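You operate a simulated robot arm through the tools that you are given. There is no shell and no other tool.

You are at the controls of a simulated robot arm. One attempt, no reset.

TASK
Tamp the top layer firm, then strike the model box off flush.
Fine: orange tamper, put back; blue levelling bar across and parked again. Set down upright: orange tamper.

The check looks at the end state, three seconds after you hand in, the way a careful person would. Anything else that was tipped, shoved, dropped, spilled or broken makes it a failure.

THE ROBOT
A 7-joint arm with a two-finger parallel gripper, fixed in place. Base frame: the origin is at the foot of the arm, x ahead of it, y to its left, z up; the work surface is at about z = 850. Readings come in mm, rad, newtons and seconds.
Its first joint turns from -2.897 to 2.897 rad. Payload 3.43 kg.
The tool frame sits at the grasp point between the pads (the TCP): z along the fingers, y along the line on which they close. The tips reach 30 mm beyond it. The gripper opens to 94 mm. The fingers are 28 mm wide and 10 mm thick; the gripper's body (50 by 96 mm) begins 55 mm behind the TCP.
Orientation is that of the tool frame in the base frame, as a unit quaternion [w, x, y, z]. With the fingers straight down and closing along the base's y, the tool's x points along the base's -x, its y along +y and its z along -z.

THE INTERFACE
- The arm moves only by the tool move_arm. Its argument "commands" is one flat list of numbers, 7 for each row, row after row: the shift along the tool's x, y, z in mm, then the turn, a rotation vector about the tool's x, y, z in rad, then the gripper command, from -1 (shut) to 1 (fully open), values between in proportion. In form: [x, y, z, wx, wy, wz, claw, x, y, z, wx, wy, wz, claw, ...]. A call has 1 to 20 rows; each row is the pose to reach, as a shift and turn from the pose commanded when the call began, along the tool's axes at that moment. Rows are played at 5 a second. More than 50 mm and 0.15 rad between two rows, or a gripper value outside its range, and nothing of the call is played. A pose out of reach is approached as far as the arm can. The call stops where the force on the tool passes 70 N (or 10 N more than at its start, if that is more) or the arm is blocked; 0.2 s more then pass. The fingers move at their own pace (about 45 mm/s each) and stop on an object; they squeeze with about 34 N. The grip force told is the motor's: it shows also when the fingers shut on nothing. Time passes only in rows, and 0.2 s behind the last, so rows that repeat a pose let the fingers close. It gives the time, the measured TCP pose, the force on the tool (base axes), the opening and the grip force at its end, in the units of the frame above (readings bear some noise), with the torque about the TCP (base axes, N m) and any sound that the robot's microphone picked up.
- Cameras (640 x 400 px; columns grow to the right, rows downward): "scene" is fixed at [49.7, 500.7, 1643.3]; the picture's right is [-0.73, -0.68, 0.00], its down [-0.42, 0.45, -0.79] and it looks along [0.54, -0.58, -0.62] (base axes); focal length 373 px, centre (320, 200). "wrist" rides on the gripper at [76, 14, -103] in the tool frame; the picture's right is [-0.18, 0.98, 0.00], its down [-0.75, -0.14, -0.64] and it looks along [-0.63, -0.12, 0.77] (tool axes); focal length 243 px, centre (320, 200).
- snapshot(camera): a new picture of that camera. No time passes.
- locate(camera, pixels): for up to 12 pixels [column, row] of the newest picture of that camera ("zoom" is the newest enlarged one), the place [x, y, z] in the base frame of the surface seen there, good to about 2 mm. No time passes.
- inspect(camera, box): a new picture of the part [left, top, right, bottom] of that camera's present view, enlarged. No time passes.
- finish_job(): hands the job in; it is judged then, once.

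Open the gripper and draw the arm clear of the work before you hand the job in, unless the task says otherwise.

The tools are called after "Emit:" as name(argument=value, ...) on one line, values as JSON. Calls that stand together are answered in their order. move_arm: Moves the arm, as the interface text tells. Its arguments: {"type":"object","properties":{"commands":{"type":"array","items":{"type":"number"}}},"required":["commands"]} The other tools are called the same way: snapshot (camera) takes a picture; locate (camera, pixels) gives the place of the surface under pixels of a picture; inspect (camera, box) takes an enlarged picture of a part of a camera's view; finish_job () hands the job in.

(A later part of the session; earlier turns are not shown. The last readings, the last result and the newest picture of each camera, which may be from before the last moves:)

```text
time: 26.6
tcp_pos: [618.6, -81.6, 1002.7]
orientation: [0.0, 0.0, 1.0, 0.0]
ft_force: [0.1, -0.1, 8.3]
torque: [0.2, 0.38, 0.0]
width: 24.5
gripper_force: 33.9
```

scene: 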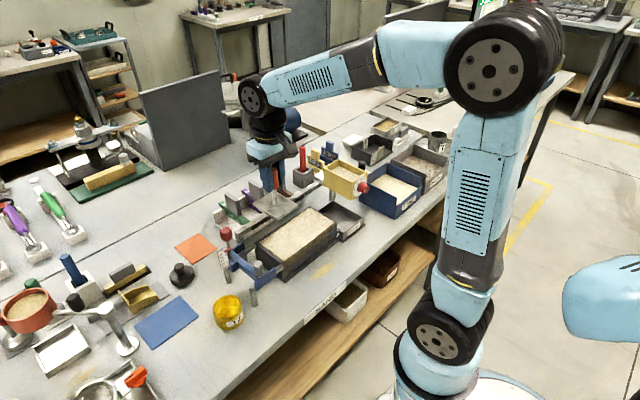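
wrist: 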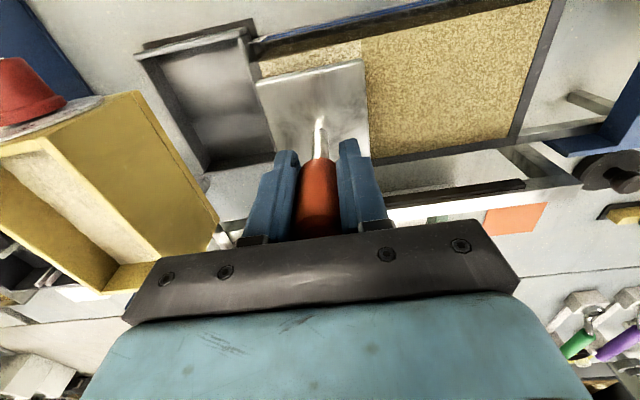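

Contact reads 8.3 N. I'm pressing on through to the roughly 36 N level and holding.

Emit:
move_arm(commands=[0, 0, 1, 0, 0, 0, -1, 0, 0, 2, 0, 0, 0, -1, 0, 0, 3, 0, 0, 0, -1, 0, 0, 4, 0, 0, 0, -1, 0, 0, 5, 0, 0, 0, -1, 0, 0, 6, 0, 0, 0, -1, 0, 0, 6, 0, 0, 0, -1])

Emit:
inspect(camera="wrist", box=[160, 10, 480, 200])

Emit:
locate(camera="zoom", pixels=[[200, 160], [405, 115], [300, 200], [360, 180], [450, 100], [430, 200], [250, 130], [350, 105]])

```text
time: 28.2
tcp_pos: [618.1, -81.5, 997.5]
orientation: [0.0, 0.0, 1.0, 0.0]
ft_force: [5.8, -14.3, 32.7]
torque: [-0.44, -0.2, -0.06]
width: 24.5
gripper_force: 34.0
```

```text
2.00 times, centred on (320, 105) of wrist
```

zoom: 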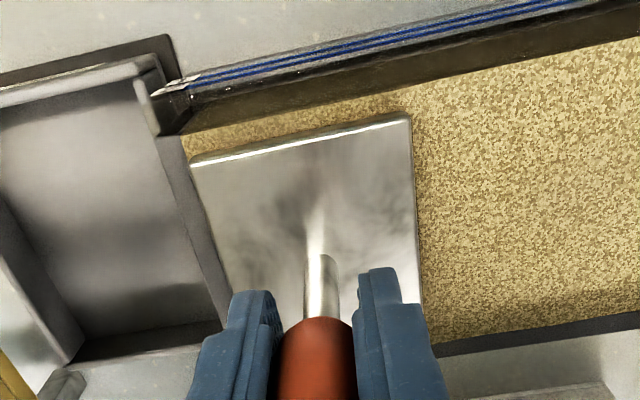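

```text
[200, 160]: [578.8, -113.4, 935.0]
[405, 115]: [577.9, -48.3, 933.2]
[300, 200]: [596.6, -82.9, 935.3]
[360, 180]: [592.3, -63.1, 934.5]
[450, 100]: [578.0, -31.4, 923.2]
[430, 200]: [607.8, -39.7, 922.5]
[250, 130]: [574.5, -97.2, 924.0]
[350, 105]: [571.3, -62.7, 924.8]
```

The right zone has darkened too, with the visible sand tamped. I'm lifting to look at the whole surface for missed strips.

Emit:
move_arm(commands=[0, 0, -3, 0, 0, 0, -1, 0, 0, -12, 0, 0, 0, -1, 0, 0, -40, 0, 0, 0, -1, 0, 0, -80, 0, 0, 0, -1, 0, 0, -120, 0, 0, 0, -1, 0, 0, -150, 0, 0, 0, -1, 0, 0, -150, 0, 0, 0, -1])

Emit:
inspect(camera="scene", box=[230, 170, 370, 290])

Emit:
inspect(camera="wrist", box=[160, 10, 560, 240])

```text
time: 29.8
tcp_pos: [618.7, -81.0, 1146.7]
orientation: [-0.001, 0.0, 1.0, -0.001]
ft_force: [0.3, 0.5, -3.6]
torque: [0.01, 0.02, 0.0]
width: 24.7
gripper_force: 34.7
```

```text
3.33 times, centred on (300, 230) of scene
```

zoom: 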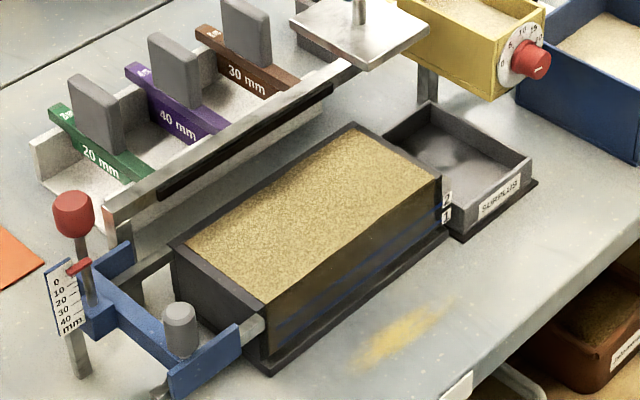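

```text
1.60 times, centred on (360, 125) of wrist
```

zoom: 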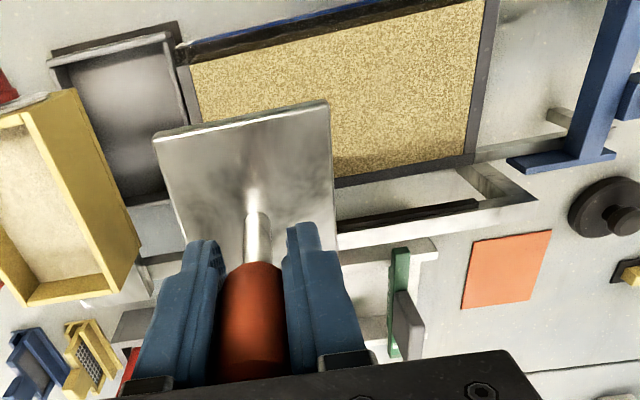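

The whole surface is now a uniform darker tan. I'll zoom in on it for any loose strips and read heights along the box.

Emit:
inspect(camera="scene", box=[265, 205, 335, 270])

Emit:
locate(camera="zoom", pixels=[[90, 235], [180, 240], [200, 190], [290, 220], [300, 140], [380, 160], [400, 90], [470, 120], [430, 60], [540, 110], [40, 230], [150, 300]])

```text
6.15 times, centred on (300, 238) of scene
```

zoom: 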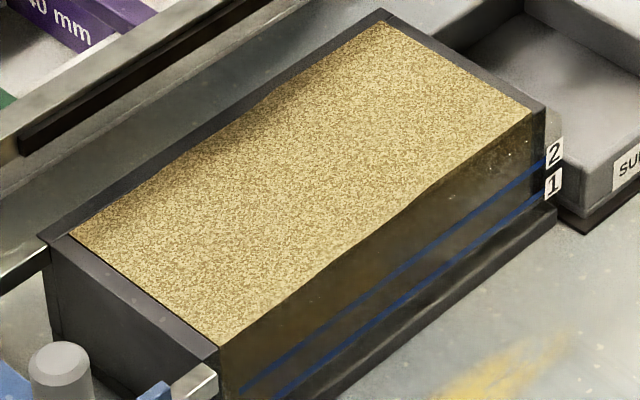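

```text
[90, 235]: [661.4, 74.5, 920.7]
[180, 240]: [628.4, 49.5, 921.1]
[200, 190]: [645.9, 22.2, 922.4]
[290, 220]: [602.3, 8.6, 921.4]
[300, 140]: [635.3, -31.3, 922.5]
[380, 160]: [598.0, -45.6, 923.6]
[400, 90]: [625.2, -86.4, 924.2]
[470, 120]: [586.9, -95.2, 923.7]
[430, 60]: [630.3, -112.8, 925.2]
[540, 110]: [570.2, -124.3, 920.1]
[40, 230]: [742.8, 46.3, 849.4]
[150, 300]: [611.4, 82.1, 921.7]
```

The surface reads 921 at left to 925 at right, with no loose strips, so tamping is done. I'm carrying the tamper back over its orange mat.

Emit:
move_arm(commands=[-11, 12.5, 0, 0, 0, 0, -1, -33, 37.5, 0, 0, 0, 0, -1, -58, 66, 0, 0, 0, 0, -1, -83, 94.5, 0, 0, 0, 0, -1, -108, 123, 0, 0, 0, 0, -1, -133, 151, 0, 0, 0, 0, -1, -158, 179.5, 0, 0, 0, 0, -1, -183, 208, 0, 0, 0, 0, -1, -207, 235, 0, 0, 0, 0, -1, -223, 253.5, 0, 0, 0, 0, -1, -231.5, 263, 0, 0, 0, 0, -1, -231.5, 263, 0, 0, 0, 0, -1])

Emit:
snapshot(camera="wrist")

Emit:
inspect(camera="scene", box=[130, 130, 260, 280])

```text
time: 32.4
tcp_pos: [851.0, 181.5, 1144.9]
orientation: [-0.001, 0.001, 1.0, 0.0]
ft_force: [-0.6, 0.0, -3.1]
torque: [0.0, 0.02, 0.02]
width: 24.7
gripper_force: 34.1
```

```text
taken
```

wrist: 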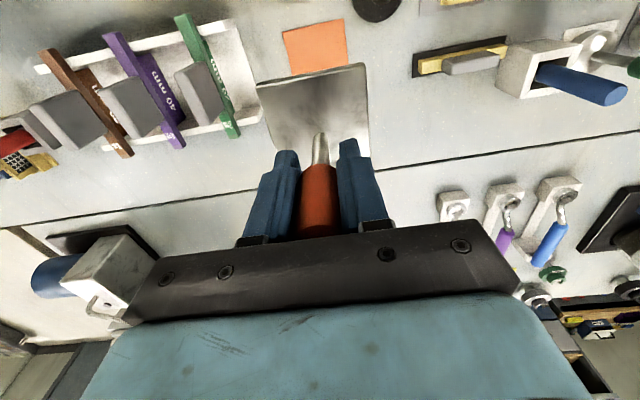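

```text
2.67 times, centred on (195, 205) of scene
```

zoom: 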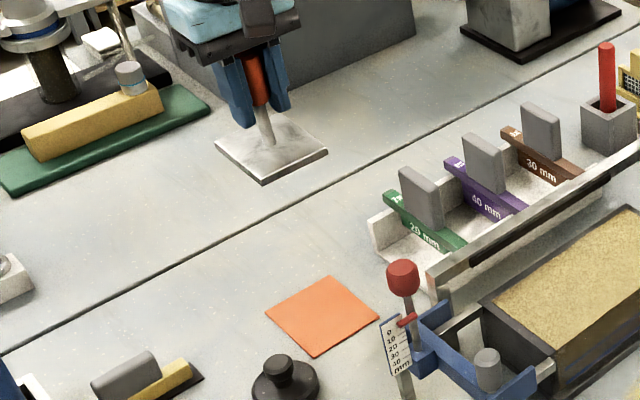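

I'll check that the plate is level and where it sits relative to the TCP and mat before lowering.

Emit:
locate(camera="wrist", pixels=[[260, 88], [362, 66], [369, 148], [273, 145], [310, 80], [345, 120], [285, 120], [320, 135], [284, 36], [344, 22], [315, 75], [350, 90]])

Emit:
locate(camera="zoom", pixels=[[218, 148], [263, 180], [325, 152], [285, 122], [267, 312], [315, 354], [378, 318], [330, 277]])

```text
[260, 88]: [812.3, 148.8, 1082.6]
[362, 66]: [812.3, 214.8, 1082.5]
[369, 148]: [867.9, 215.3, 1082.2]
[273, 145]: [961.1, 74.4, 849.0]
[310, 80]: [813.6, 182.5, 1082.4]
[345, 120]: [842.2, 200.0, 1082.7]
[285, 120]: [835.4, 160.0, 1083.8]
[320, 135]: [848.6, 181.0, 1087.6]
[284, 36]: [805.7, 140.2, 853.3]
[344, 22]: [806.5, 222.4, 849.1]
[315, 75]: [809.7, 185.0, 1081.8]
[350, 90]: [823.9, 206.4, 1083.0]
```

```text
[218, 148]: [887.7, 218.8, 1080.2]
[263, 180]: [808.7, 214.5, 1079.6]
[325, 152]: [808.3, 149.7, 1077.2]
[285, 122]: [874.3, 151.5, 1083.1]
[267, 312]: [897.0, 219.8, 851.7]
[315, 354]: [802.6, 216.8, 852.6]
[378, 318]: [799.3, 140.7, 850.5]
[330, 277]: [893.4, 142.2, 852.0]
```

The plate is level at z≈1082.5 but sits about 2.5 mm further in +x than at pick-up. I'll correct that and descend to just above the mat.

Emit:
move_arm(commands=[2.5, -1, 35, 0, 0, 0, -1, 2.5, -1, 75, 0, 0, 0, -1, 2.5, -1, 115, 0, 0, 0, -1, 2.5, -1, 155, 0, 0, 0, -1, 2.5, -1, 185, 0, 0, 0, -1, 2.5, -1, 202, 0, 0, 0, -1, 2.5, -1, 210, 0, 0, 0, -1, 2.5, -1, 212, 0, 0, 0, -1, 2.5, -1, 212, 0, 0, 0, -1])

Emit:
inspect(camera="wrist", box=[200, 10, 440, 180])

Emit:
inspect(camera="scene", box=[150, 190, 250, 280])

```text
time: 34.4
tcp_pos: [847.4, 180.8, 934.4]
orientation: [-0.001, 0.001, 1.0, -0.001]
ft_force: [0.1, 0.2, -3.5]
torque: [0.0, 0.06, 0.01]
width: 24.8
gripper_force: 34.4
```

```text
2.35 times, centred on (320, 95) of wrist
```

zoom: 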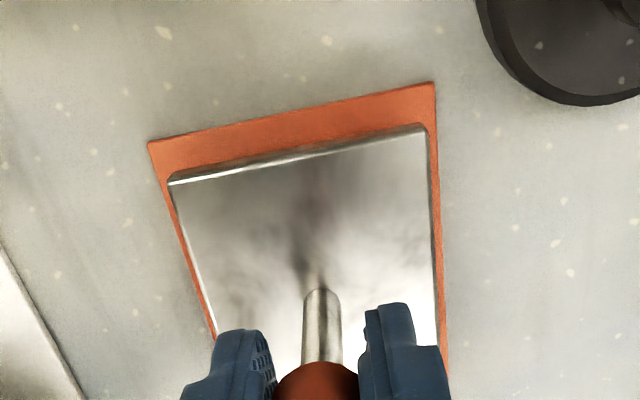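

```text
4.44 times, centred on (200, 235) of scene
```

zoom: 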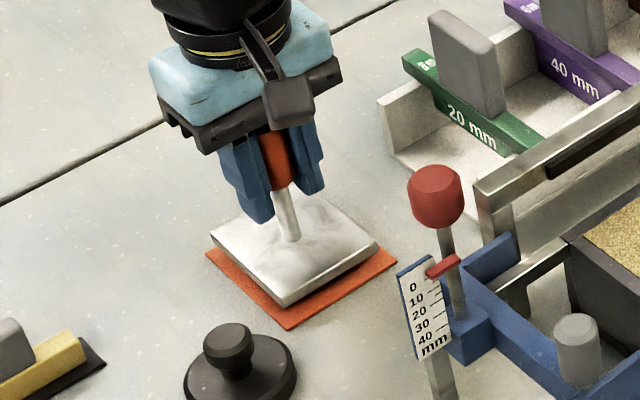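

The plate hangs about 8 mm over the mat and is aligned with it. I'm lowering gently in small steps.

Emit:
move_arm(commands=[0, 0, 2, 0, 0, 0, -1, 0, 0, 4, 0, 0, 0, -1, 0, 0, 5.5, 0, 0, 0, -1, 0, 0, 6.5, 0, 0, 0, -1, 0, 0, 7.5, 0, 0, 0, -1])

```text
time: 35.6
tcp_pos: [847.3, 181.0, 925.7]
orientation: [-0.001, -0.001, 1.0, -0.001]
ft_force: [0.2, -0.3, -2.5]
torque: [0.05, 0.01, -0.05]
width: 24.7
gripper_force: 34.1
```

There's no contact yet, with fz at −2.5. I'm going down in 0.7 mm steps.

Emit:
move_arm(commands=[0, 0, 0.7, 0, 0, 0, -1, 0, 0, 1.4, 0, 0, 0, -1, 0, 0, 2.0, 0, 0, 0, -1])

Emit:
inspect(camera="wrist", box=[200, 10, 440, 180])

Emit:
locate(camera="zoom", pixels=[[172, 185], [425, 130], [300, 200], [380, 250], [152, 148], [432, 90], [435, 300], [215, 300]])

```text
time: 36.4
tcp_pos: [846.7, 181.1, 924.9]
orientation: [0.0, 0.001, 1.0, 0.0]
ft_force: [0.8, 2.0, 4.0]
torque: [-0.11, 0.18, -0.03]
width: 24.9
gripper_force: 33.6
```

```text
2.35 times, centred on (320, 95) of wrist
```

zoom: 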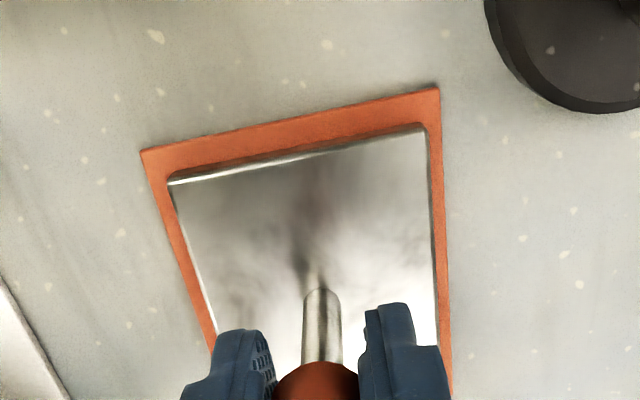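

```text
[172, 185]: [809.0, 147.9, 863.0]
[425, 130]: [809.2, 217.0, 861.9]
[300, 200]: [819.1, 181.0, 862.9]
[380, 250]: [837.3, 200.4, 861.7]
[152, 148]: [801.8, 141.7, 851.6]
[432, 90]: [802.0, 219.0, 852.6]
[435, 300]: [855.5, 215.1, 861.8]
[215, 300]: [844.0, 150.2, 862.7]
```

The tamper rests on its mat with fz +4.0 and the plate top at 862, as at the start. I'm opening the gripper in place.

Emit:
move_arm(commands=[0, 0, -0.7, 0, 0, 0, -0.3, 0, 0, -0.7, 0, 0, 0, 0, 0, 0, -0.7, 0, 0, 0, 0.5, 0, 0, -0.7, 0, 0, 0, 1, 0, 0, -0.7, 0, 0, 0, 1, 0, 0, -0.7, 0, 0, 0, 1, 0, 0, -0.7, 0, 0, 0, 1])

Emit:
inspect(camera="wrist", box=[160, 10, 480, 240])

```text
time: 38.0
tcp_pos: [847.4, 180.4, 925.2]
orientation: [0.0, 0.0, 1.0, 0.0]
ft_force: [0.5, -0.5, 0.8]
torque: [0.04, -0.02, 0.0]
width: 93.8
gripper_force: 0.1
```

```text
1.74 times, centred on (320, 125) of wrist
```

zoom: 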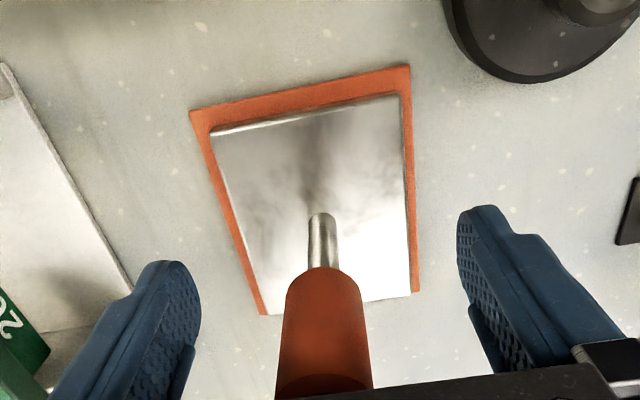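

The tamper stands upright on the mat with the fingers clear. I'm rising straight up, then moving above the grey knob of the levelling bar near (557,168).

Emit:
move_arm(commands=[0, 0, -15, 0, 0, 0, 1, 0, 0, -50, 0, 0, 0, 1, 0, 0, -95, 0, 0, 0, 1, 0, 0, -140, 0, 0, 0, 1, 0, 0, -185, 0, 0, 0, 1, 0, 0, -222, 0, 0, 0, 1, 40, -2, -222, 0, 0, 0, 1, 80, -4, -222, 0, 0, 0, 1, 120, -6, -222, 0, 0, 0, 1, 160, -8, -222, 0, 0, 0, 1, 200, -10, -222, 0, 0, 0, 1, 240, -11, -222, 0, 0, 0, 1, 275, -12, -222, 0, 0, 0, 1, 290, -12, -222, 0, 0, 0, 1, 290, -12, -222, 0, 0, 0, 1])

Emit:
snapshot(camera="wrist")

Emit:
inspect(camera="scene", box=[150, 180, 370, 310])

```text
time: 41.2
tcp_pos: [556.1, 167.2, 1145.5]
orientation: [0.0, -0.001, 1.0, 0.0]
ft_force: [0.0, -0.2, 0.9]
torque: [0.01, 0.05, 0.01]
width: 94.1
gripper_force: 0.0
```

```text
taken
```

wrist: 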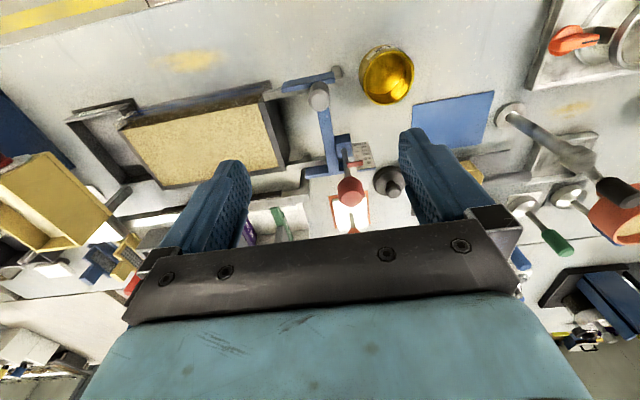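

```text
2.91 times, centred on (260, 245) of scene
```

zoom: 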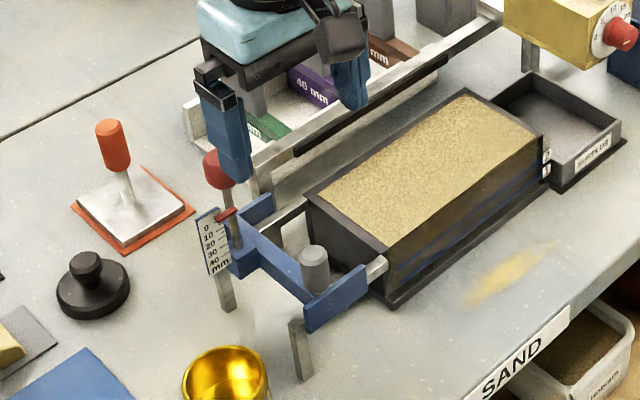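

I'm zooming in on the bar in the wrist view around (320,130) to understand its parts.

Emit:
inspect(camera="wrist", box=[270, 55, 410, 215])

Emit:
locate(camera="zoom", pixels=[[192, 95], [165, 72], [65, 100], [255, 60], [200, 130], [220, 230], [195, 285], [290, 250], [325, 330], [305, 265], [160, 290], [175, 105]])

```text
2.50 times, centred on (340, 135) of wrist
```

zoom: 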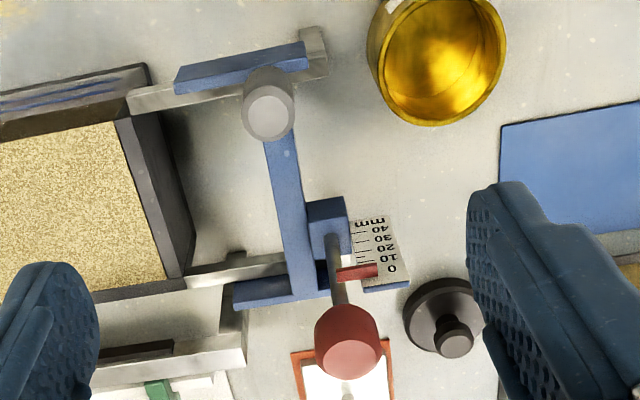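

```text
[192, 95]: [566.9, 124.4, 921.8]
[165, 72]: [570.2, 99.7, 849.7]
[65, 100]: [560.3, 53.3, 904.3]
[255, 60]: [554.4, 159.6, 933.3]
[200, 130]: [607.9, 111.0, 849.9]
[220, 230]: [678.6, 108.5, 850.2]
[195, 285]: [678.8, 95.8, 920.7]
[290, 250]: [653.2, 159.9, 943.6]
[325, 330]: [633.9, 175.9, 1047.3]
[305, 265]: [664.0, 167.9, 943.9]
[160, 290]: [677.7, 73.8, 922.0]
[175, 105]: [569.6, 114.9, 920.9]
```

I'll locate the grey knob, beam and side plates more exactly.

Emit:
locate(camera="zoom", pixels=[[268, 112], [268, 90], [292, 112], [245, 112], [268, 132], [285, 180], [275, 200], [300, 200], [180, 85], [305, 60], [312, 40], [330, 215]])

Emit:
inspect(camera="scene", box=[215, 235, 295, 300])

Emit:
locate(camera="zoom", pixels=[[275, 105], [275, 90], [240, 110], [312, 110], [270, 150], [255, 210], [290, 200], [235, 225], [415, 155], [425, 175], [415, 205], [330, 245]])

```text
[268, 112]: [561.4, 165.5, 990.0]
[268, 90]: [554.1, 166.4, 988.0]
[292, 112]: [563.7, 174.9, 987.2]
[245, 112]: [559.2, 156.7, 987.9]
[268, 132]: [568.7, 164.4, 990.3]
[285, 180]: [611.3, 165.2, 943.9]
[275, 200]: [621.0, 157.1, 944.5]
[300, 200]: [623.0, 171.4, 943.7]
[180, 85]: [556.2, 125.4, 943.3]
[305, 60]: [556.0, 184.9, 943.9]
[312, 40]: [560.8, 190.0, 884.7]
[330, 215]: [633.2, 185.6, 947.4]
```

```text
6.15 times, centred on (255, 268) of scene
```

zoom: 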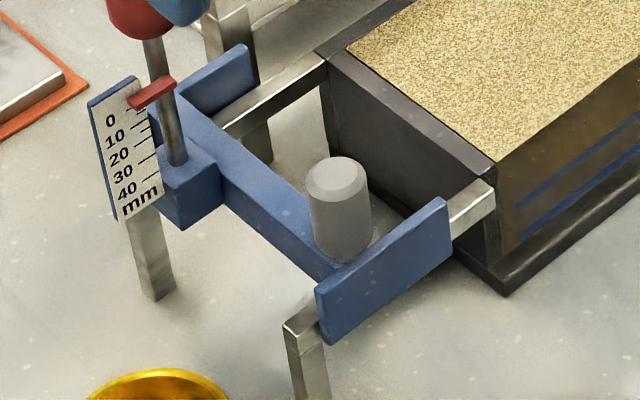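

```text
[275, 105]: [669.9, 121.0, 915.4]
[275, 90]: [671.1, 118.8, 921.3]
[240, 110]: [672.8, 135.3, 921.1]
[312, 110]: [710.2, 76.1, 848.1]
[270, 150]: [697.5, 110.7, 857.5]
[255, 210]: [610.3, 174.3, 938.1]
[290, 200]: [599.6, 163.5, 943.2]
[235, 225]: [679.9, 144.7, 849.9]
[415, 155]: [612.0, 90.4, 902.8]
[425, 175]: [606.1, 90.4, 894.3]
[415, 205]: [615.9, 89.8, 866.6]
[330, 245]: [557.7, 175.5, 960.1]
```

The grey knob's centre is about (561,165.5), z 943–989, and the beam bottom rides on rails at 921. Before moving I'll check the hopper, dial, tray and gold cup positions for clearance along the sweep.

Emit:
snapshot(camera="scene")

Emit:
inspect(camera="scene", box=[290, 150, 430, 260])

Emit:
locate(camera="zoom", pixels=[[340, 175], [335, 185], [250, 185], [130, 80], [325, 70], [295, 130], [172, 285], [275, 330], [165, 225], [310, 275], [175, 190], [255, 240]])

Emit:
locate(camera="scene", pixels=[[228, 300], [240, 305], [228, 325], [215, 305]])

```text
taken
```

scene: 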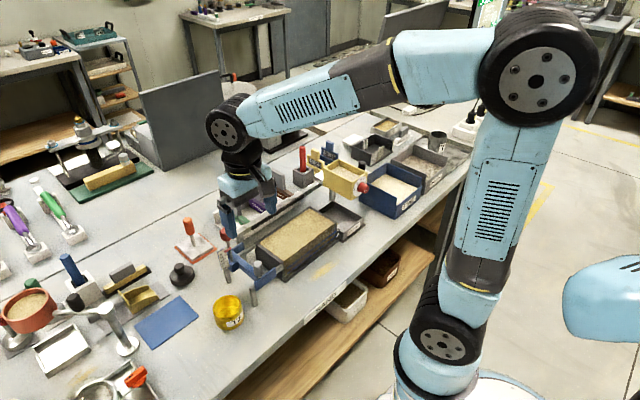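

```text
3.64 times, centred on (360, 205) of scene
```

zoom: 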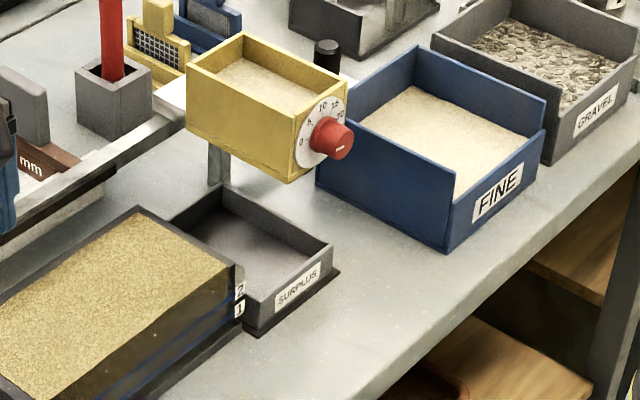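

```text
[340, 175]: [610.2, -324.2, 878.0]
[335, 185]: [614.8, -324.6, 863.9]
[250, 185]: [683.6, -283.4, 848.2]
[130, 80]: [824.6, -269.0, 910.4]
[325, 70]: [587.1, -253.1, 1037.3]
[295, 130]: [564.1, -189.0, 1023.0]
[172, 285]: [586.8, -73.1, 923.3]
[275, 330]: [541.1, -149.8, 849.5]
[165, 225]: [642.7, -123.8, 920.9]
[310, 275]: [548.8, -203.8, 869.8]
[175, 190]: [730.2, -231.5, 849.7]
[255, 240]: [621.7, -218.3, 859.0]
```

```text
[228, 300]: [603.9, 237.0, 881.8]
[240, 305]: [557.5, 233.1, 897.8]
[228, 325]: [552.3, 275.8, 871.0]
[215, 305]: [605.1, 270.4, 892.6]
```

The yellow hopper's near face reads about (564,−189,1023), close to the sweep's end. I'll measure it exactly.

Emit:
locate(camera="zoom", pixels=[[188, 70], [245, 35], [345, 86], [294, 115], [190, 128], [288, 180], [240, 115], [315, 115], [345, 140], [330, 155], [345, 125], [308, 150]])

Emit:
inspect(camera="wrist", box=[0, 80, 240, 300])

Emit:
locate(camera="zoom", pixels=[[130, 205], [300, 330], [260, 365], [10, 290], [15, 215], [180, 250], [100, 260], [60, 230], [240, 300], [190, 100], [330, 290]])

```text
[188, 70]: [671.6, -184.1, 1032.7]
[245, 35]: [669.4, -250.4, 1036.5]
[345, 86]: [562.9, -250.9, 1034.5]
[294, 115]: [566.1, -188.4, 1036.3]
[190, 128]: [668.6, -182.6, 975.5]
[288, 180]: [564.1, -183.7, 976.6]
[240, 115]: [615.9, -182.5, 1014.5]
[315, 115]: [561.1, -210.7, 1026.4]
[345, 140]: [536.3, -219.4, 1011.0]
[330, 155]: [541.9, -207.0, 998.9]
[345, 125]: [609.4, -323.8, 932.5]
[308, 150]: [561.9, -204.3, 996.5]
```

```text
1.82 times, centred on (120, 190) of wrist
```

zoom: 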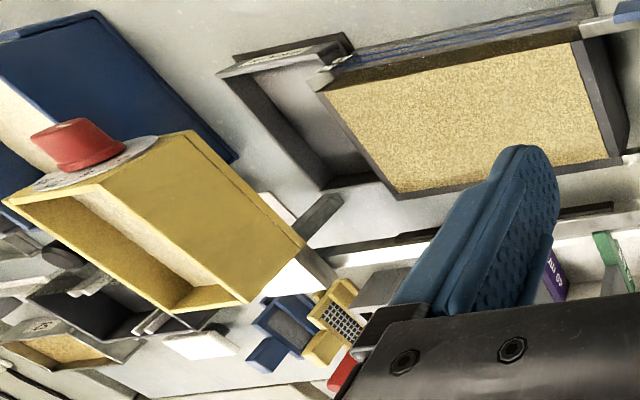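

```text
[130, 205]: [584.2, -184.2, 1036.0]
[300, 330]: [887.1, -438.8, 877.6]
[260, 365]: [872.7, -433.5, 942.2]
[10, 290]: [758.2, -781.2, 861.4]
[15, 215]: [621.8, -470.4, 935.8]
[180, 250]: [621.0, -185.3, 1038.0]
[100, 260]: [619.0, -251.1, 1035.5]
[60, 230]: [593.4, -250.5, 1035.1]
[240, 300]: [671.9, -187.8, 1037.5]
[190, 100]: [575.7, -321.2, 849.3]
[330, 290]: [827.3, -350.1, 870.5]
```

The hopper occupies x 563–671, y −183 to −251, z 975–1037. Gripping the knob high (TCP z≈986) keeps the gripper body above 1037 throughout the sweep, so I'm descending over the knob to that height.

Emit:
move_arm(commands=[-4, -2.5, 30, 0, 0, 0, 1, -4, -2.5, 65, 0, 0, 0, 1, -4, -2.5, 100, 0, 0, 0, 1, -4, -2.5, 130, 0, 0, 0, 1, -4, -2.5, 150, 0, 0, 0, 1, -4, -2.5, 161, 0, 0, 0, 1, -4, -2.5, 161, 0, 0, 0, 1])

Emit:
snapshot(camera="wrist")

Emit:
inspect(camera="scene", box=[190, 190, 320, 310])

```text
time: 42.8
tcp_pos: [559.1, 164.7, 985.8]
orientation: [0.0, 0.0, 1.0, -0.001]
ft_force: [-0.9, 0.2, -1.2]
torque: [0.0, 0.02, 0.01]
width: 93.9
gripper_force: 0.0
```

```text
taken
```

wrist: 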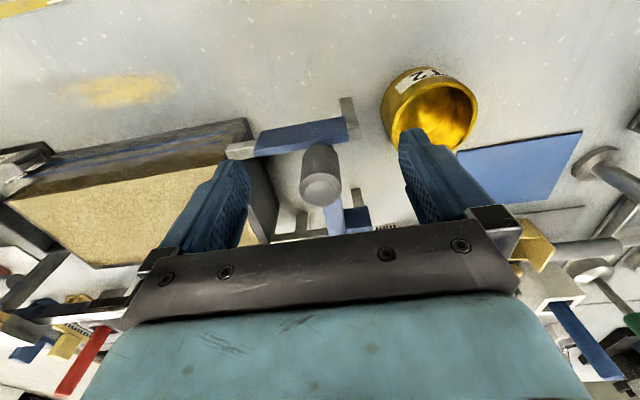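

```text
3.33 times, centred on (255, 250) of scene
```

zoom: 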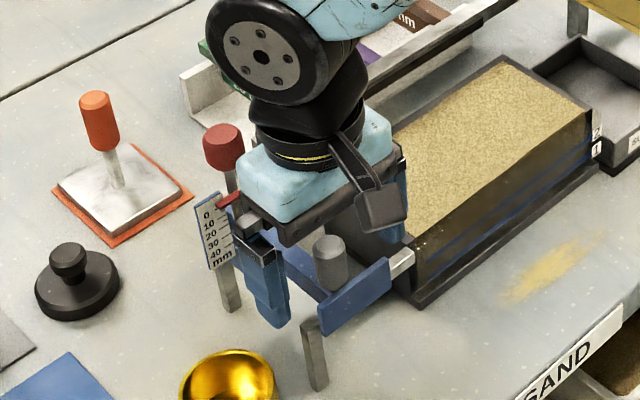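

The knob at (320,180) is between the fingers. I'll verify its centre, then close.

Emit:
locate(camera="wrist", pixels=[[320, 188], [302, 180], [340, 180], [320, 155], [305, 130], [345, 125]])

Emit:
move_arm(commands=[-1, 0.5, 0, 0, 0, 0, 0.5, -1, 0.5, 0, 0, 0, 0, 0, -1, 0.5, 0, 0, 0, 0, -1, -1, 0.5, 0, 0, 0, 0, -1, -1, 0.5, 0, 0, 0, 0, -1, -1, 0.5, 0, 0, 0, 0, -1, -1, 0.5, 0, 0, 0, 0, -1, -1, 0.5, 0, 0, 0, 0, -1])

Emit:
snapshot(camera="wrist")

```text
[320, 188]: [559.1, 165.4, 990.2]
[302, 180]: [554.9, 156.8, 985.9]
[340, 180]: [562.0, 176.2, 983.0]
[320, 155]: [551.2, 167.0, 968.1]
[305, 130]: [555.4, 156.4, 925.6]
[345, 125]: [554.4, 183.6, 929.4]
```

```text
time: 44.6
tcp_pos: [560.4, 165.5, 987.2]
orientation: [0.001, 0.0, 1.0, 0.0]
ft_force: [-0.1, -14.2, -1.2]
torque: [0.52, -0.12, -0.06]
width: 22.6
gripper_force: 44.7
```

```text
taken
```

wrist: 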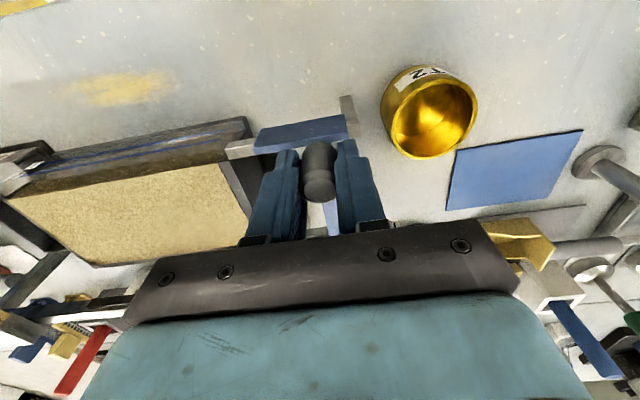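

The knob is gripped at 22.6 mm. I'm starting the sweep slowly along −y with a 20 mm test.

Emit:
move_arm(commands=[0, -3, 0, 0, 0, 0, -1, 0, -8, 0, 0, 0, 0, -1, 0, -14, 0, 0, 0, 0, -1, 0, -20, 0, 0, 0, 0, -1])

Emit:
snapshot(camera="wrist")

Emit:
inspect(camera="scene", box=[190, 190, 320, 310])

```text
time: 45.6
tcp_pos: [561.0, 146.9, 986.9]
orientation: [0.0, 0.0, 1.0, 0.0]
ft_force: [-2.2, 0.7, 12.8]
torque: [-0.68, 0.5, 0.07]
width: 22.6
gripper_force: 45.0
```

```text
taken
```

wrist: 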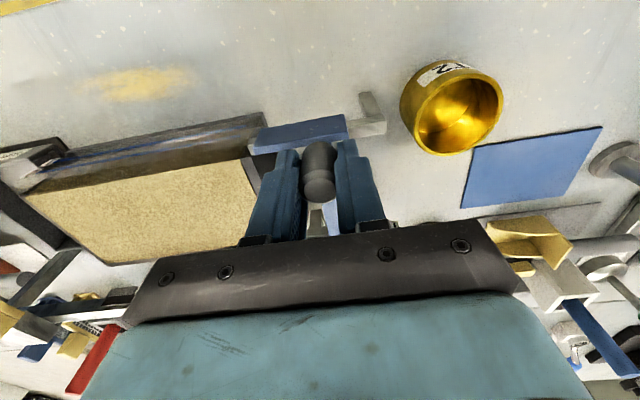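

```text
3.33 times, centred on (255, 250) of scene
```

zoom: 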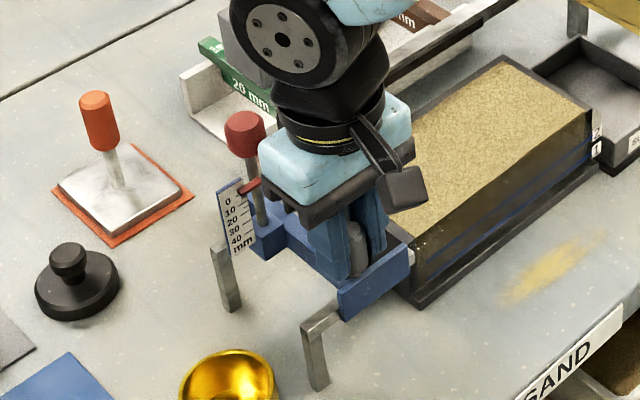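

The bar slid with the gripper and the red knob moved along too, with modest forces. I'm continuing the slow sweep.

Emit:
move_arm(commands=[0, -5, -0.3, 0, 0, 0, -1, 0, -11, -0.5, 0, 0, 0, -1, 0, -17, -0.5, 0, 0, 0, -1, 0, -23, -0.5, 0, 0, 0, -1, 0, -29, -0.5, 0, 0, 0, -1, 0, -35, -0.5, 0, 0, 0, -1, 0, -41, -0.5, 0, 0, 0, -1, 0, -47, -0.5, 0, 0, 0, -1, 0, -53, -0.5, 0, 0, 0, -1, 0, -60, -0.5, 0, 0, 0, -1])

Emit:
snapshot(camera="wrist")

Emit:
inspect(camera="scene", box=[210, 180, 340, 300])

```text
time: 47.8
tcp_pos: [560.8, 85.5, 987.3]
orientation: [-0.001, 0.0, 1.0, 0.0]
ft_force: [-11.8, 1.5, 2.8]
torque: [0.57, -0.55, 0.1]
width: 22.5
gripper_force: 44.9
```

```text
taken
```

wrist: 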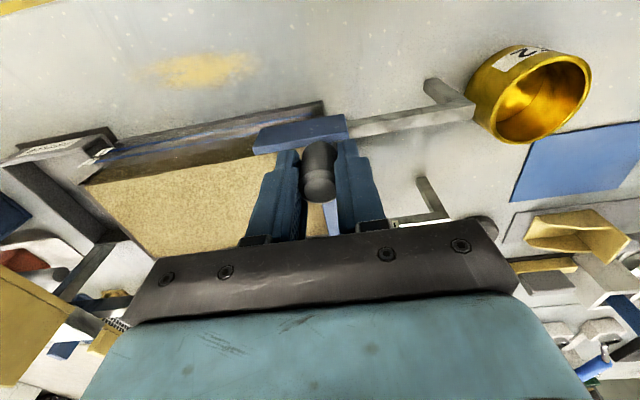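

```text
3.33 times, centred on (275, 240) of scene
```

zoom: 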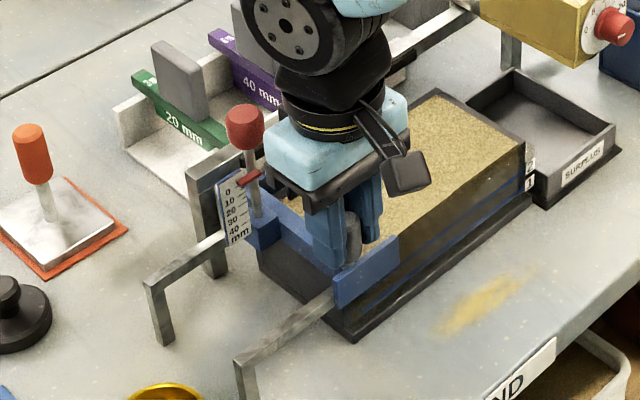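

The bar is now at y≈86 and starting over the sand, with a small x side-load of −11.8 N. I'll ease x by 1 mm and keep sweeping.

Emit:
move_arm(commands=[0.5, -5, 0, 0, 0, 0, -1, 1, -11, 0, 0, 0, 0, -1, 1, -17, 0, 0, 0, 0, -1, 1, -23, 0, 0, 0, 0, -1, 1, -29, 0, 0, 0, 0, -1, 1, -35, 0, 0, 0, 0, -1, 1, -41, 0, 0, 0, 0, -1, 1, -47, 0, 0, 0, 0, -1, 1, -53, 0, 0, 0, 0, -1, 1, -59, 0, 0, 0, 0, -1, 1, -65, 0, 0, 0, 0, -1, 1, -71, 0, 0, 0, 0, -1])

Emit:
snapshot(camera="wrist")

Emit:
inspect(camera="scene", box=[230, 170, 370, 290])

```text
time: 50.4
tcp_pos: [561.7, 15.6, 987.1]
orientation: [-0.002, 0.0, 1.0, 0.0]
ft_force: [6.2, 0.5, -16.2]
torque: [0.56, -0.07, 0.02]
width: 22.6
gripper_force: 45.3
```

```text
taken
```

wrist: 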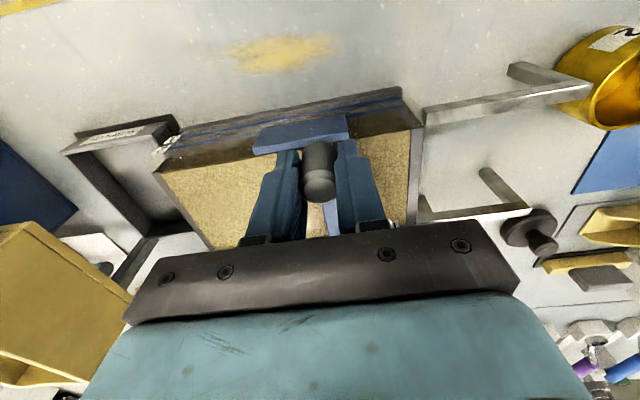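

```text
3.33 times, centred on (300, 230) of scene
```

zoom: 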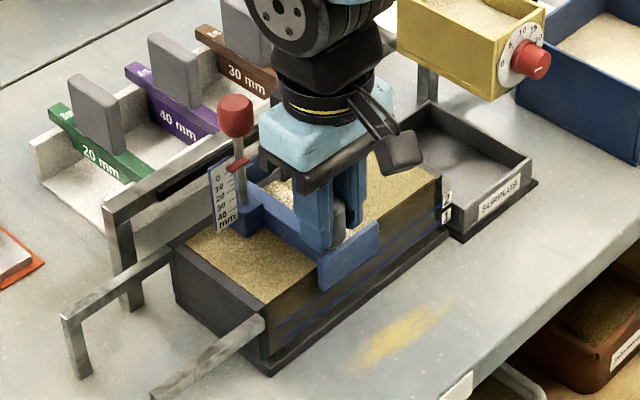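

Force now reads fz −16, meaning the tool is pulling up a little. I'll check that the bar still sits flat on the rim before lowering z slightly.

Emit:
inspect(camera="scene", box=[265, 210, 345, 270])

Emit:
locate(camera="zoom", pixels=[[195, 190], [375, 100], [250, 130], [150, 90], [100, 180], [200, 240], [450, 60], [560, 60], [390, 50]])

Emit:
inspect(camera="wrist", box=[140, 80, 460, 250])

Emit:
locate(camera="zoom", pixels=[[240, 145], [400, 80], [390, 105], [460, 200], [500, 150], [480, 260], [100, 200], [150, 290], [200, 170], [170, 240]])

```text
6.67 times, centred on (305, 240) of scene
```

zoom: 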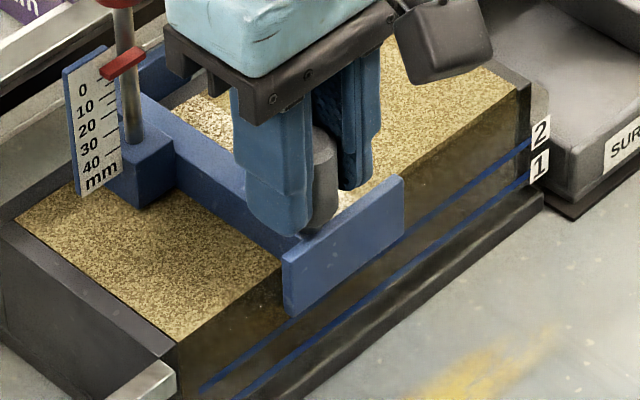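

```text
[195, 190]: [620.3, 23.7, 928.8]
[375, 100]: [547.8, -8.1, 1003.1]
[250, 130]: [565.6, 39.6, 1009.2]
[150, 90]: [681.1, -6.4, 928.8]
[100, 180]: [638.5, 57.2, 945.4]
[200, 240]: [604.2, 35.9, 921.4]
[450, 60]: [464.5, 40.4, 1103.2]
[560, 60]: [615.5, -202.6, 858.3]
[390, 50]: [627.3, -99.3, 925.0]
```

```text
2.00 times, centred on (300, 165) of wrist
```

zoom: 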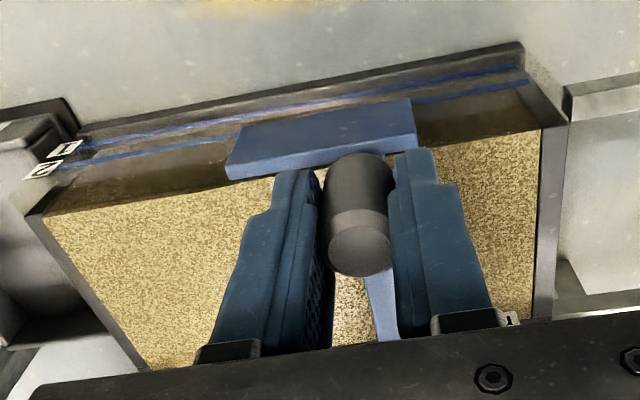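

```text
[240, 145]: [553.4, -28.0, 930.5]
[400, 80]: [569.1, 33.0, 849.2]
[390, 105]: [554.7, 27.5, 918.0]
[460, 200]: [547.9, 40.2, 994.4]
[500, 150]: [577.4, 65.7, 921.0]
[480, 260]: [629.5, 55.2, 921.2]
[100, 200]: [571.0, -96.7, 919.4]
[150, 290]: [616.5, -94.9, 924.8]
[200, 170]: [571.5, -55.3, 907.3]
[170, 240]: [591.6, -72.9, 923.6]
```

The bar sits flat, with loose sand gathering ahead of the blade and a flush 921 surface behind. I'm lowering z by 0.6 mm and continuing.

Emit:
move_arm(commands=[0.3, -5, 0.4, 0, 0, 0, -1, 0, -11, 0.6, 0, 0, 0, -1, 0, -17, 0.6, 0, 0, 0, -1, 0, -23, 0.6, 0, 0, 0, -1, 0, -29, 0.6, 0, 0, 0, -1, 0, -35, 0.6, 0, 0, 0, -1, 0, -41, 0.6, 0, 0, 0, -1, 0, -47, 0.6, 0, 0, 0, -1, 0, -53, 0.6, 0, 0, 0, -1, 0, -59, 0.6, 0, 0, 0, -1, 0, -65, 0.6, 0, 0, 0, -1, 0, -71, 0.6, 0, 0, 0, -1])

Emit:
snapshot(camera="wrist")

Emit:
inspect(camera="scene", box=[240, 160, 380, 280])

```text
time: 53.0
tcp_pos: [560.2, -55.1, 986.3]
orientation: [0.0, 0.0, 1.0, 0.0]
ft_force: [23.6, 3.3, 24.4]
torque: [0.7, 0.04, 0.02]
width: 22.6
gripper_force: 44.7
```

```text
taken
```

wrist: 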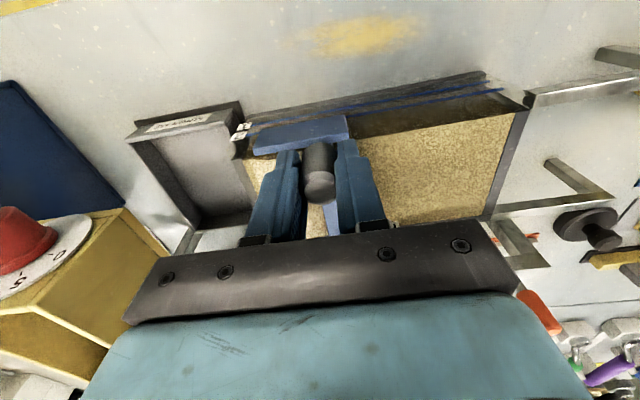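

```text
3.33 times, centred on (310, 220) of scene
```

zoom: 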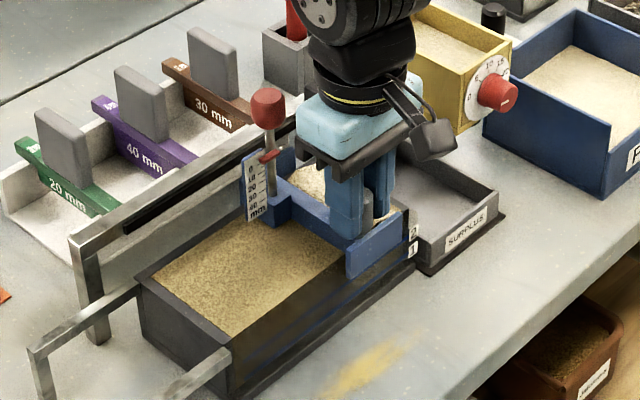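

Loads are modest (23 N in x and z), so I'll ease x by +0.6 and z by +0.4 mm. The sweep continues to y≈−110, after which I'll check hopper clearance.

Emit:
move_arm(commands=[-0.4, -4, -0.3, 0, 0, 0, -1, -0.6, -9, -0.4, 0, 0, 0, -1, -0.6, -14, -0.4, 0, 0, 0, -1, -0.6, -19, -0.4, 0, 0, 0, -1, -0.6, -24, -0.4, 0, 0, 0, -1, -0.6, -29, -0.4, 0, 0, 0, -1, -0.6, -34, -0.4, 0, 0, 0, -1, -0.6, -39, -0.4, 0, 0, 0, -1, -0.6, -44, -0.4, 0, 0, 0, -1, -0.6, -49, -0.4, 0, 0, 0, -1, -0.6, -54, -0.4, 0, 0, 0, -1])

Emit:
snapshot(camera="wrist")

Emit:
inspect(camera="scene", box=[260, 150, 380, 260])

```text
time: 55.4
tcp_pos: [560.3, -109.0, 986.9]
orientation: [-0.001, -0.001, 1.0, 0.0]
ft_force: [5.2, 0.9, -28.1]
torque: [-0.7, -0.85, 0.0]
width: 22.6
gripper_force: 44.4
```

```text
taken
```

wrist: 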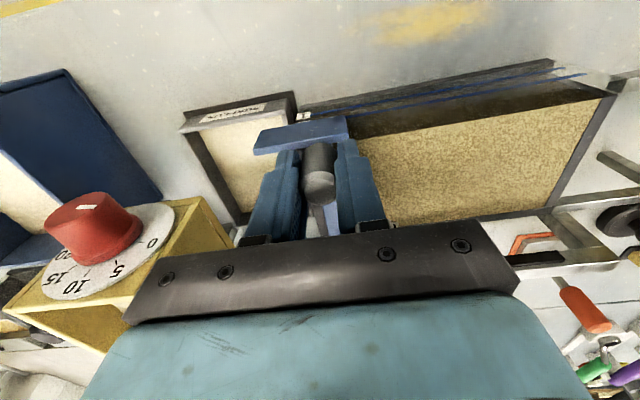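

```text
3.64 times, centred on (320, 205) of scene
```

zoom: 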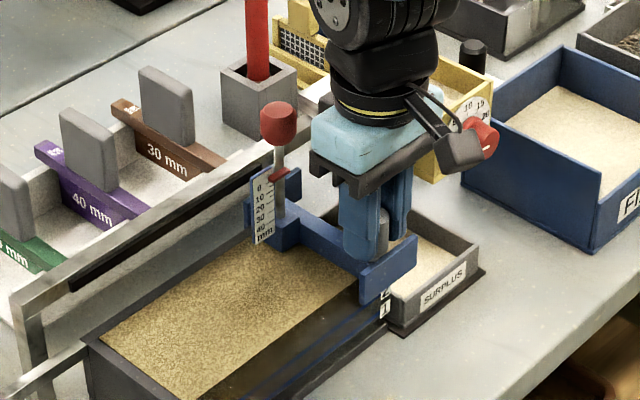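

Surplus sand has dropped into the SURPLUS tray. I'm continuing the last stretch gently so the blade passes the end wall, with z eased down 0.4 mm.

Emit:
move_arm(commands=[0, -3, 0.3, 0, 0, 0, -1, 0, -6, 0.4, 0, 0, 0, -1, 0, -9, 0.4, 0, 0, 0, -1, 0, -12, 0.4, 0, 0, 0, -1, 0, -15, 0.4, 0, 0, 0, -1])

Emit:
snapshot(camera="wrist")

Emit:
inspect(camera="scene", box=[260, 150, 380, 260])

```text
time: 56.6
tcp_pos: [559.5, -124.5, 987.3]
orientation: [0.0, 0.0, 1.0, 0.001]
ft_force: [-7.3, 0.4, 5.6]
torque: [0.66, 1.23, 0.16]
width: 23.0
gripper_force: 44.8
```

```text
taken
```

wrist: 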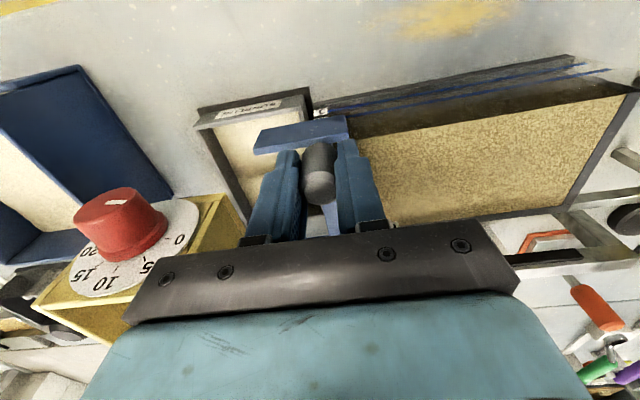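

```text
3.64 times, centred on (320, 205) of scene
```

zoom: 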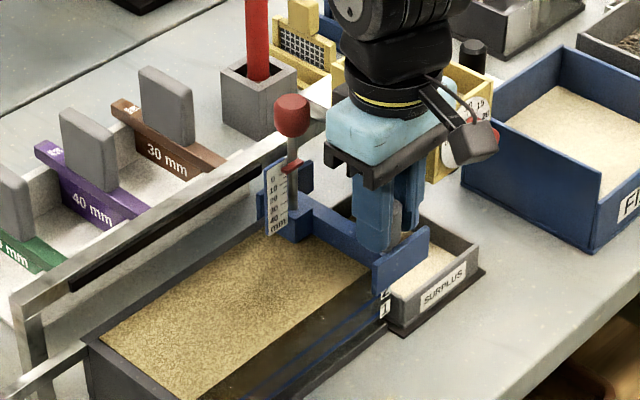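

The blade is past the end wall at y≈−125 and the sand behind looks level. I'm now sliding the bar back toward its parking place.

Emit:
move_arm(commands=[0, 3, 0, 0, 0, 0, -1, 0, 9, 0, 0, 0, 0, -1, 0, 16, 0, 0, 0, 0, -1, 0, 23, 0, 0, 0, 0, -1, 0, 30, 0, 0, 0, 0, -1, 0, 37, 0, 0, 0, 0, -1, 0, 44, 0, 0, 0, 0, -1, 0, 51, 0, 0, 0, 0, -1, 0, 58, 0, 0, 0, 0, -1, 0, 65, 0, 0, 0, 0, -1, 0, 72, 0, 0, 0, 0, -1, 0, 79, 0, 0, 0, 0, -1])

Emit:
inspect(camera="scene", box=[240, 150, 380, 280])

```text
time: 59.2
tcp_pos: [561.0, -47.0, 986.1]
orientation: [0.0, 0.0, 1.0, 0.001]
ft_force: [-1.9, -2.2, -9.2]
torque: [0.54, -0.08, 0.15]
width: 22.6
gripper_force: 44.9
```

```text
3.08 times, centred on (310, 215) of scene
```

zoom: 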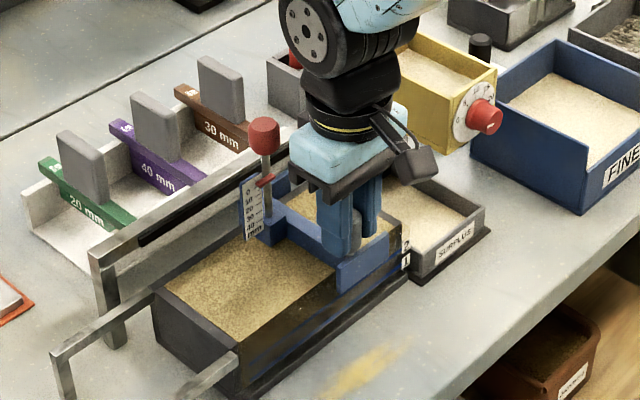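

Forces are small and the tray holds the surplus. I'm continuing the return stroke.

Emit:
move_arm(commands=[0, 5, 0.2, 0, 0, 0, -1, 0, 12, 0.2, 0, 0, 0, -1, 0, 19, 0.2, 0, 0, 0, -1, 0, 26, 0.2, 0, 0, 0, -1, 0, 33, 0.2, 0, 0, 0, -1, 0, 40, 0.2, 0, 0, 0, -1, 0, 47, 0.2, 0, 0, 0, -1, 0, 54, 0.2, 0, 0, 0, -1, 0, 61, 0.2, 0, 0, 0, -1, 0, 68, 0.2, 0, 0, 0, -1, 0, 75, 0.2, 0, 0, 0, -1, 0, 82, 0.2, 0, 0, 0, -1, 0, 89, 0.2, 0, 0, 0, -1, 0, 96, 0.2, 0, 0, 0, -1])

Emit:
inspect(camera="scene", box=[220, 160, 380, 290])

```text
time: 62.2
tcp_pos: [561.3, 50.9, 986.5]
orientation: [0.001, 0.0, 1.0, 0.0]
ft_force: [-8.4, -1.2, 19.9]
torque: [-0.54, -0.48, 0.03]
width: 22.8
gripper_force: 45.1
```

```text
3.08 times, centred on (300, 225) of scene
```

zoom: 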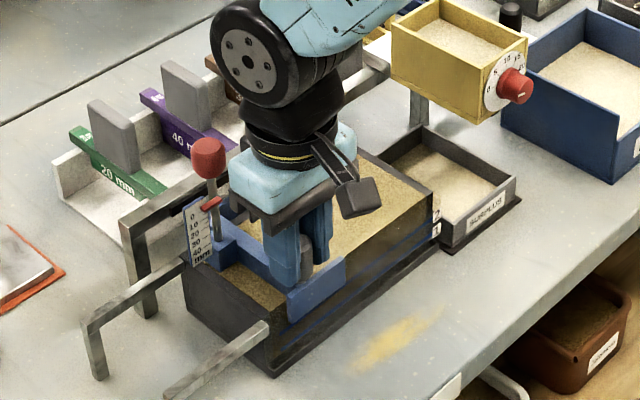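

The bar is at y≈50 and moving back smoothly. I'm continuing to y≈150, then I'll slow down.

Emit:
move_arm(commands=[0, 5, -0.2, 0, 0, 0, -1, 0, 12, -0.2, 0, 0, 0, -1, 0, 19, -0.2, 0, 0, 0, -1, 0, 26, -0.2, 0, 0, 0, -1, 0, 33, -0.2, 0, 0, 0, -1, 0, 40, -0.2, 0, 0, 0, -1, 0, 47, -0.2, 0, 0, 0, -1, 0, 54, -0.2, 0, 0, 0, -1, 0, 61, -0.2, 0, 0, 0, -1, 0, 68, -0.2, 0, 0, 0, -1, 0, 75, -0.2, 0, 0, 0, -1, 0, 82, -0.2, 0, 0, 0, -1, 0, 89, -0.2, 0, 0, 0, -1, 0, 96, -0.2, 0, 0, 0, -1, 0, 101, -0.2, 0, 0, 0, -1])

Emit:
inspect(camera="scene", box=[200, 170, 370, 310])

```text
time: 65.4
tcp_pos: [562.3, 151.5, 987.4]
orientation: [0.001, -0.001, 1.0, -0.001]
ft_force: [1.5, -1.7, 8.0]
torque: [-0.64, 0.0, 0.03]
width: 22.7
gripper_force: 44.9
```

```text
2.86 times, centred on (285, 240) of scene
```

zoom: 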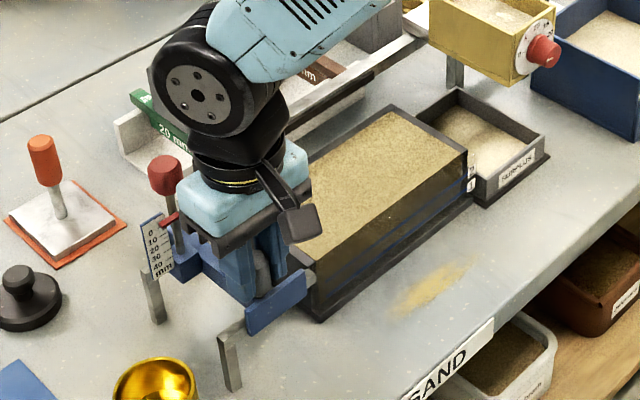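

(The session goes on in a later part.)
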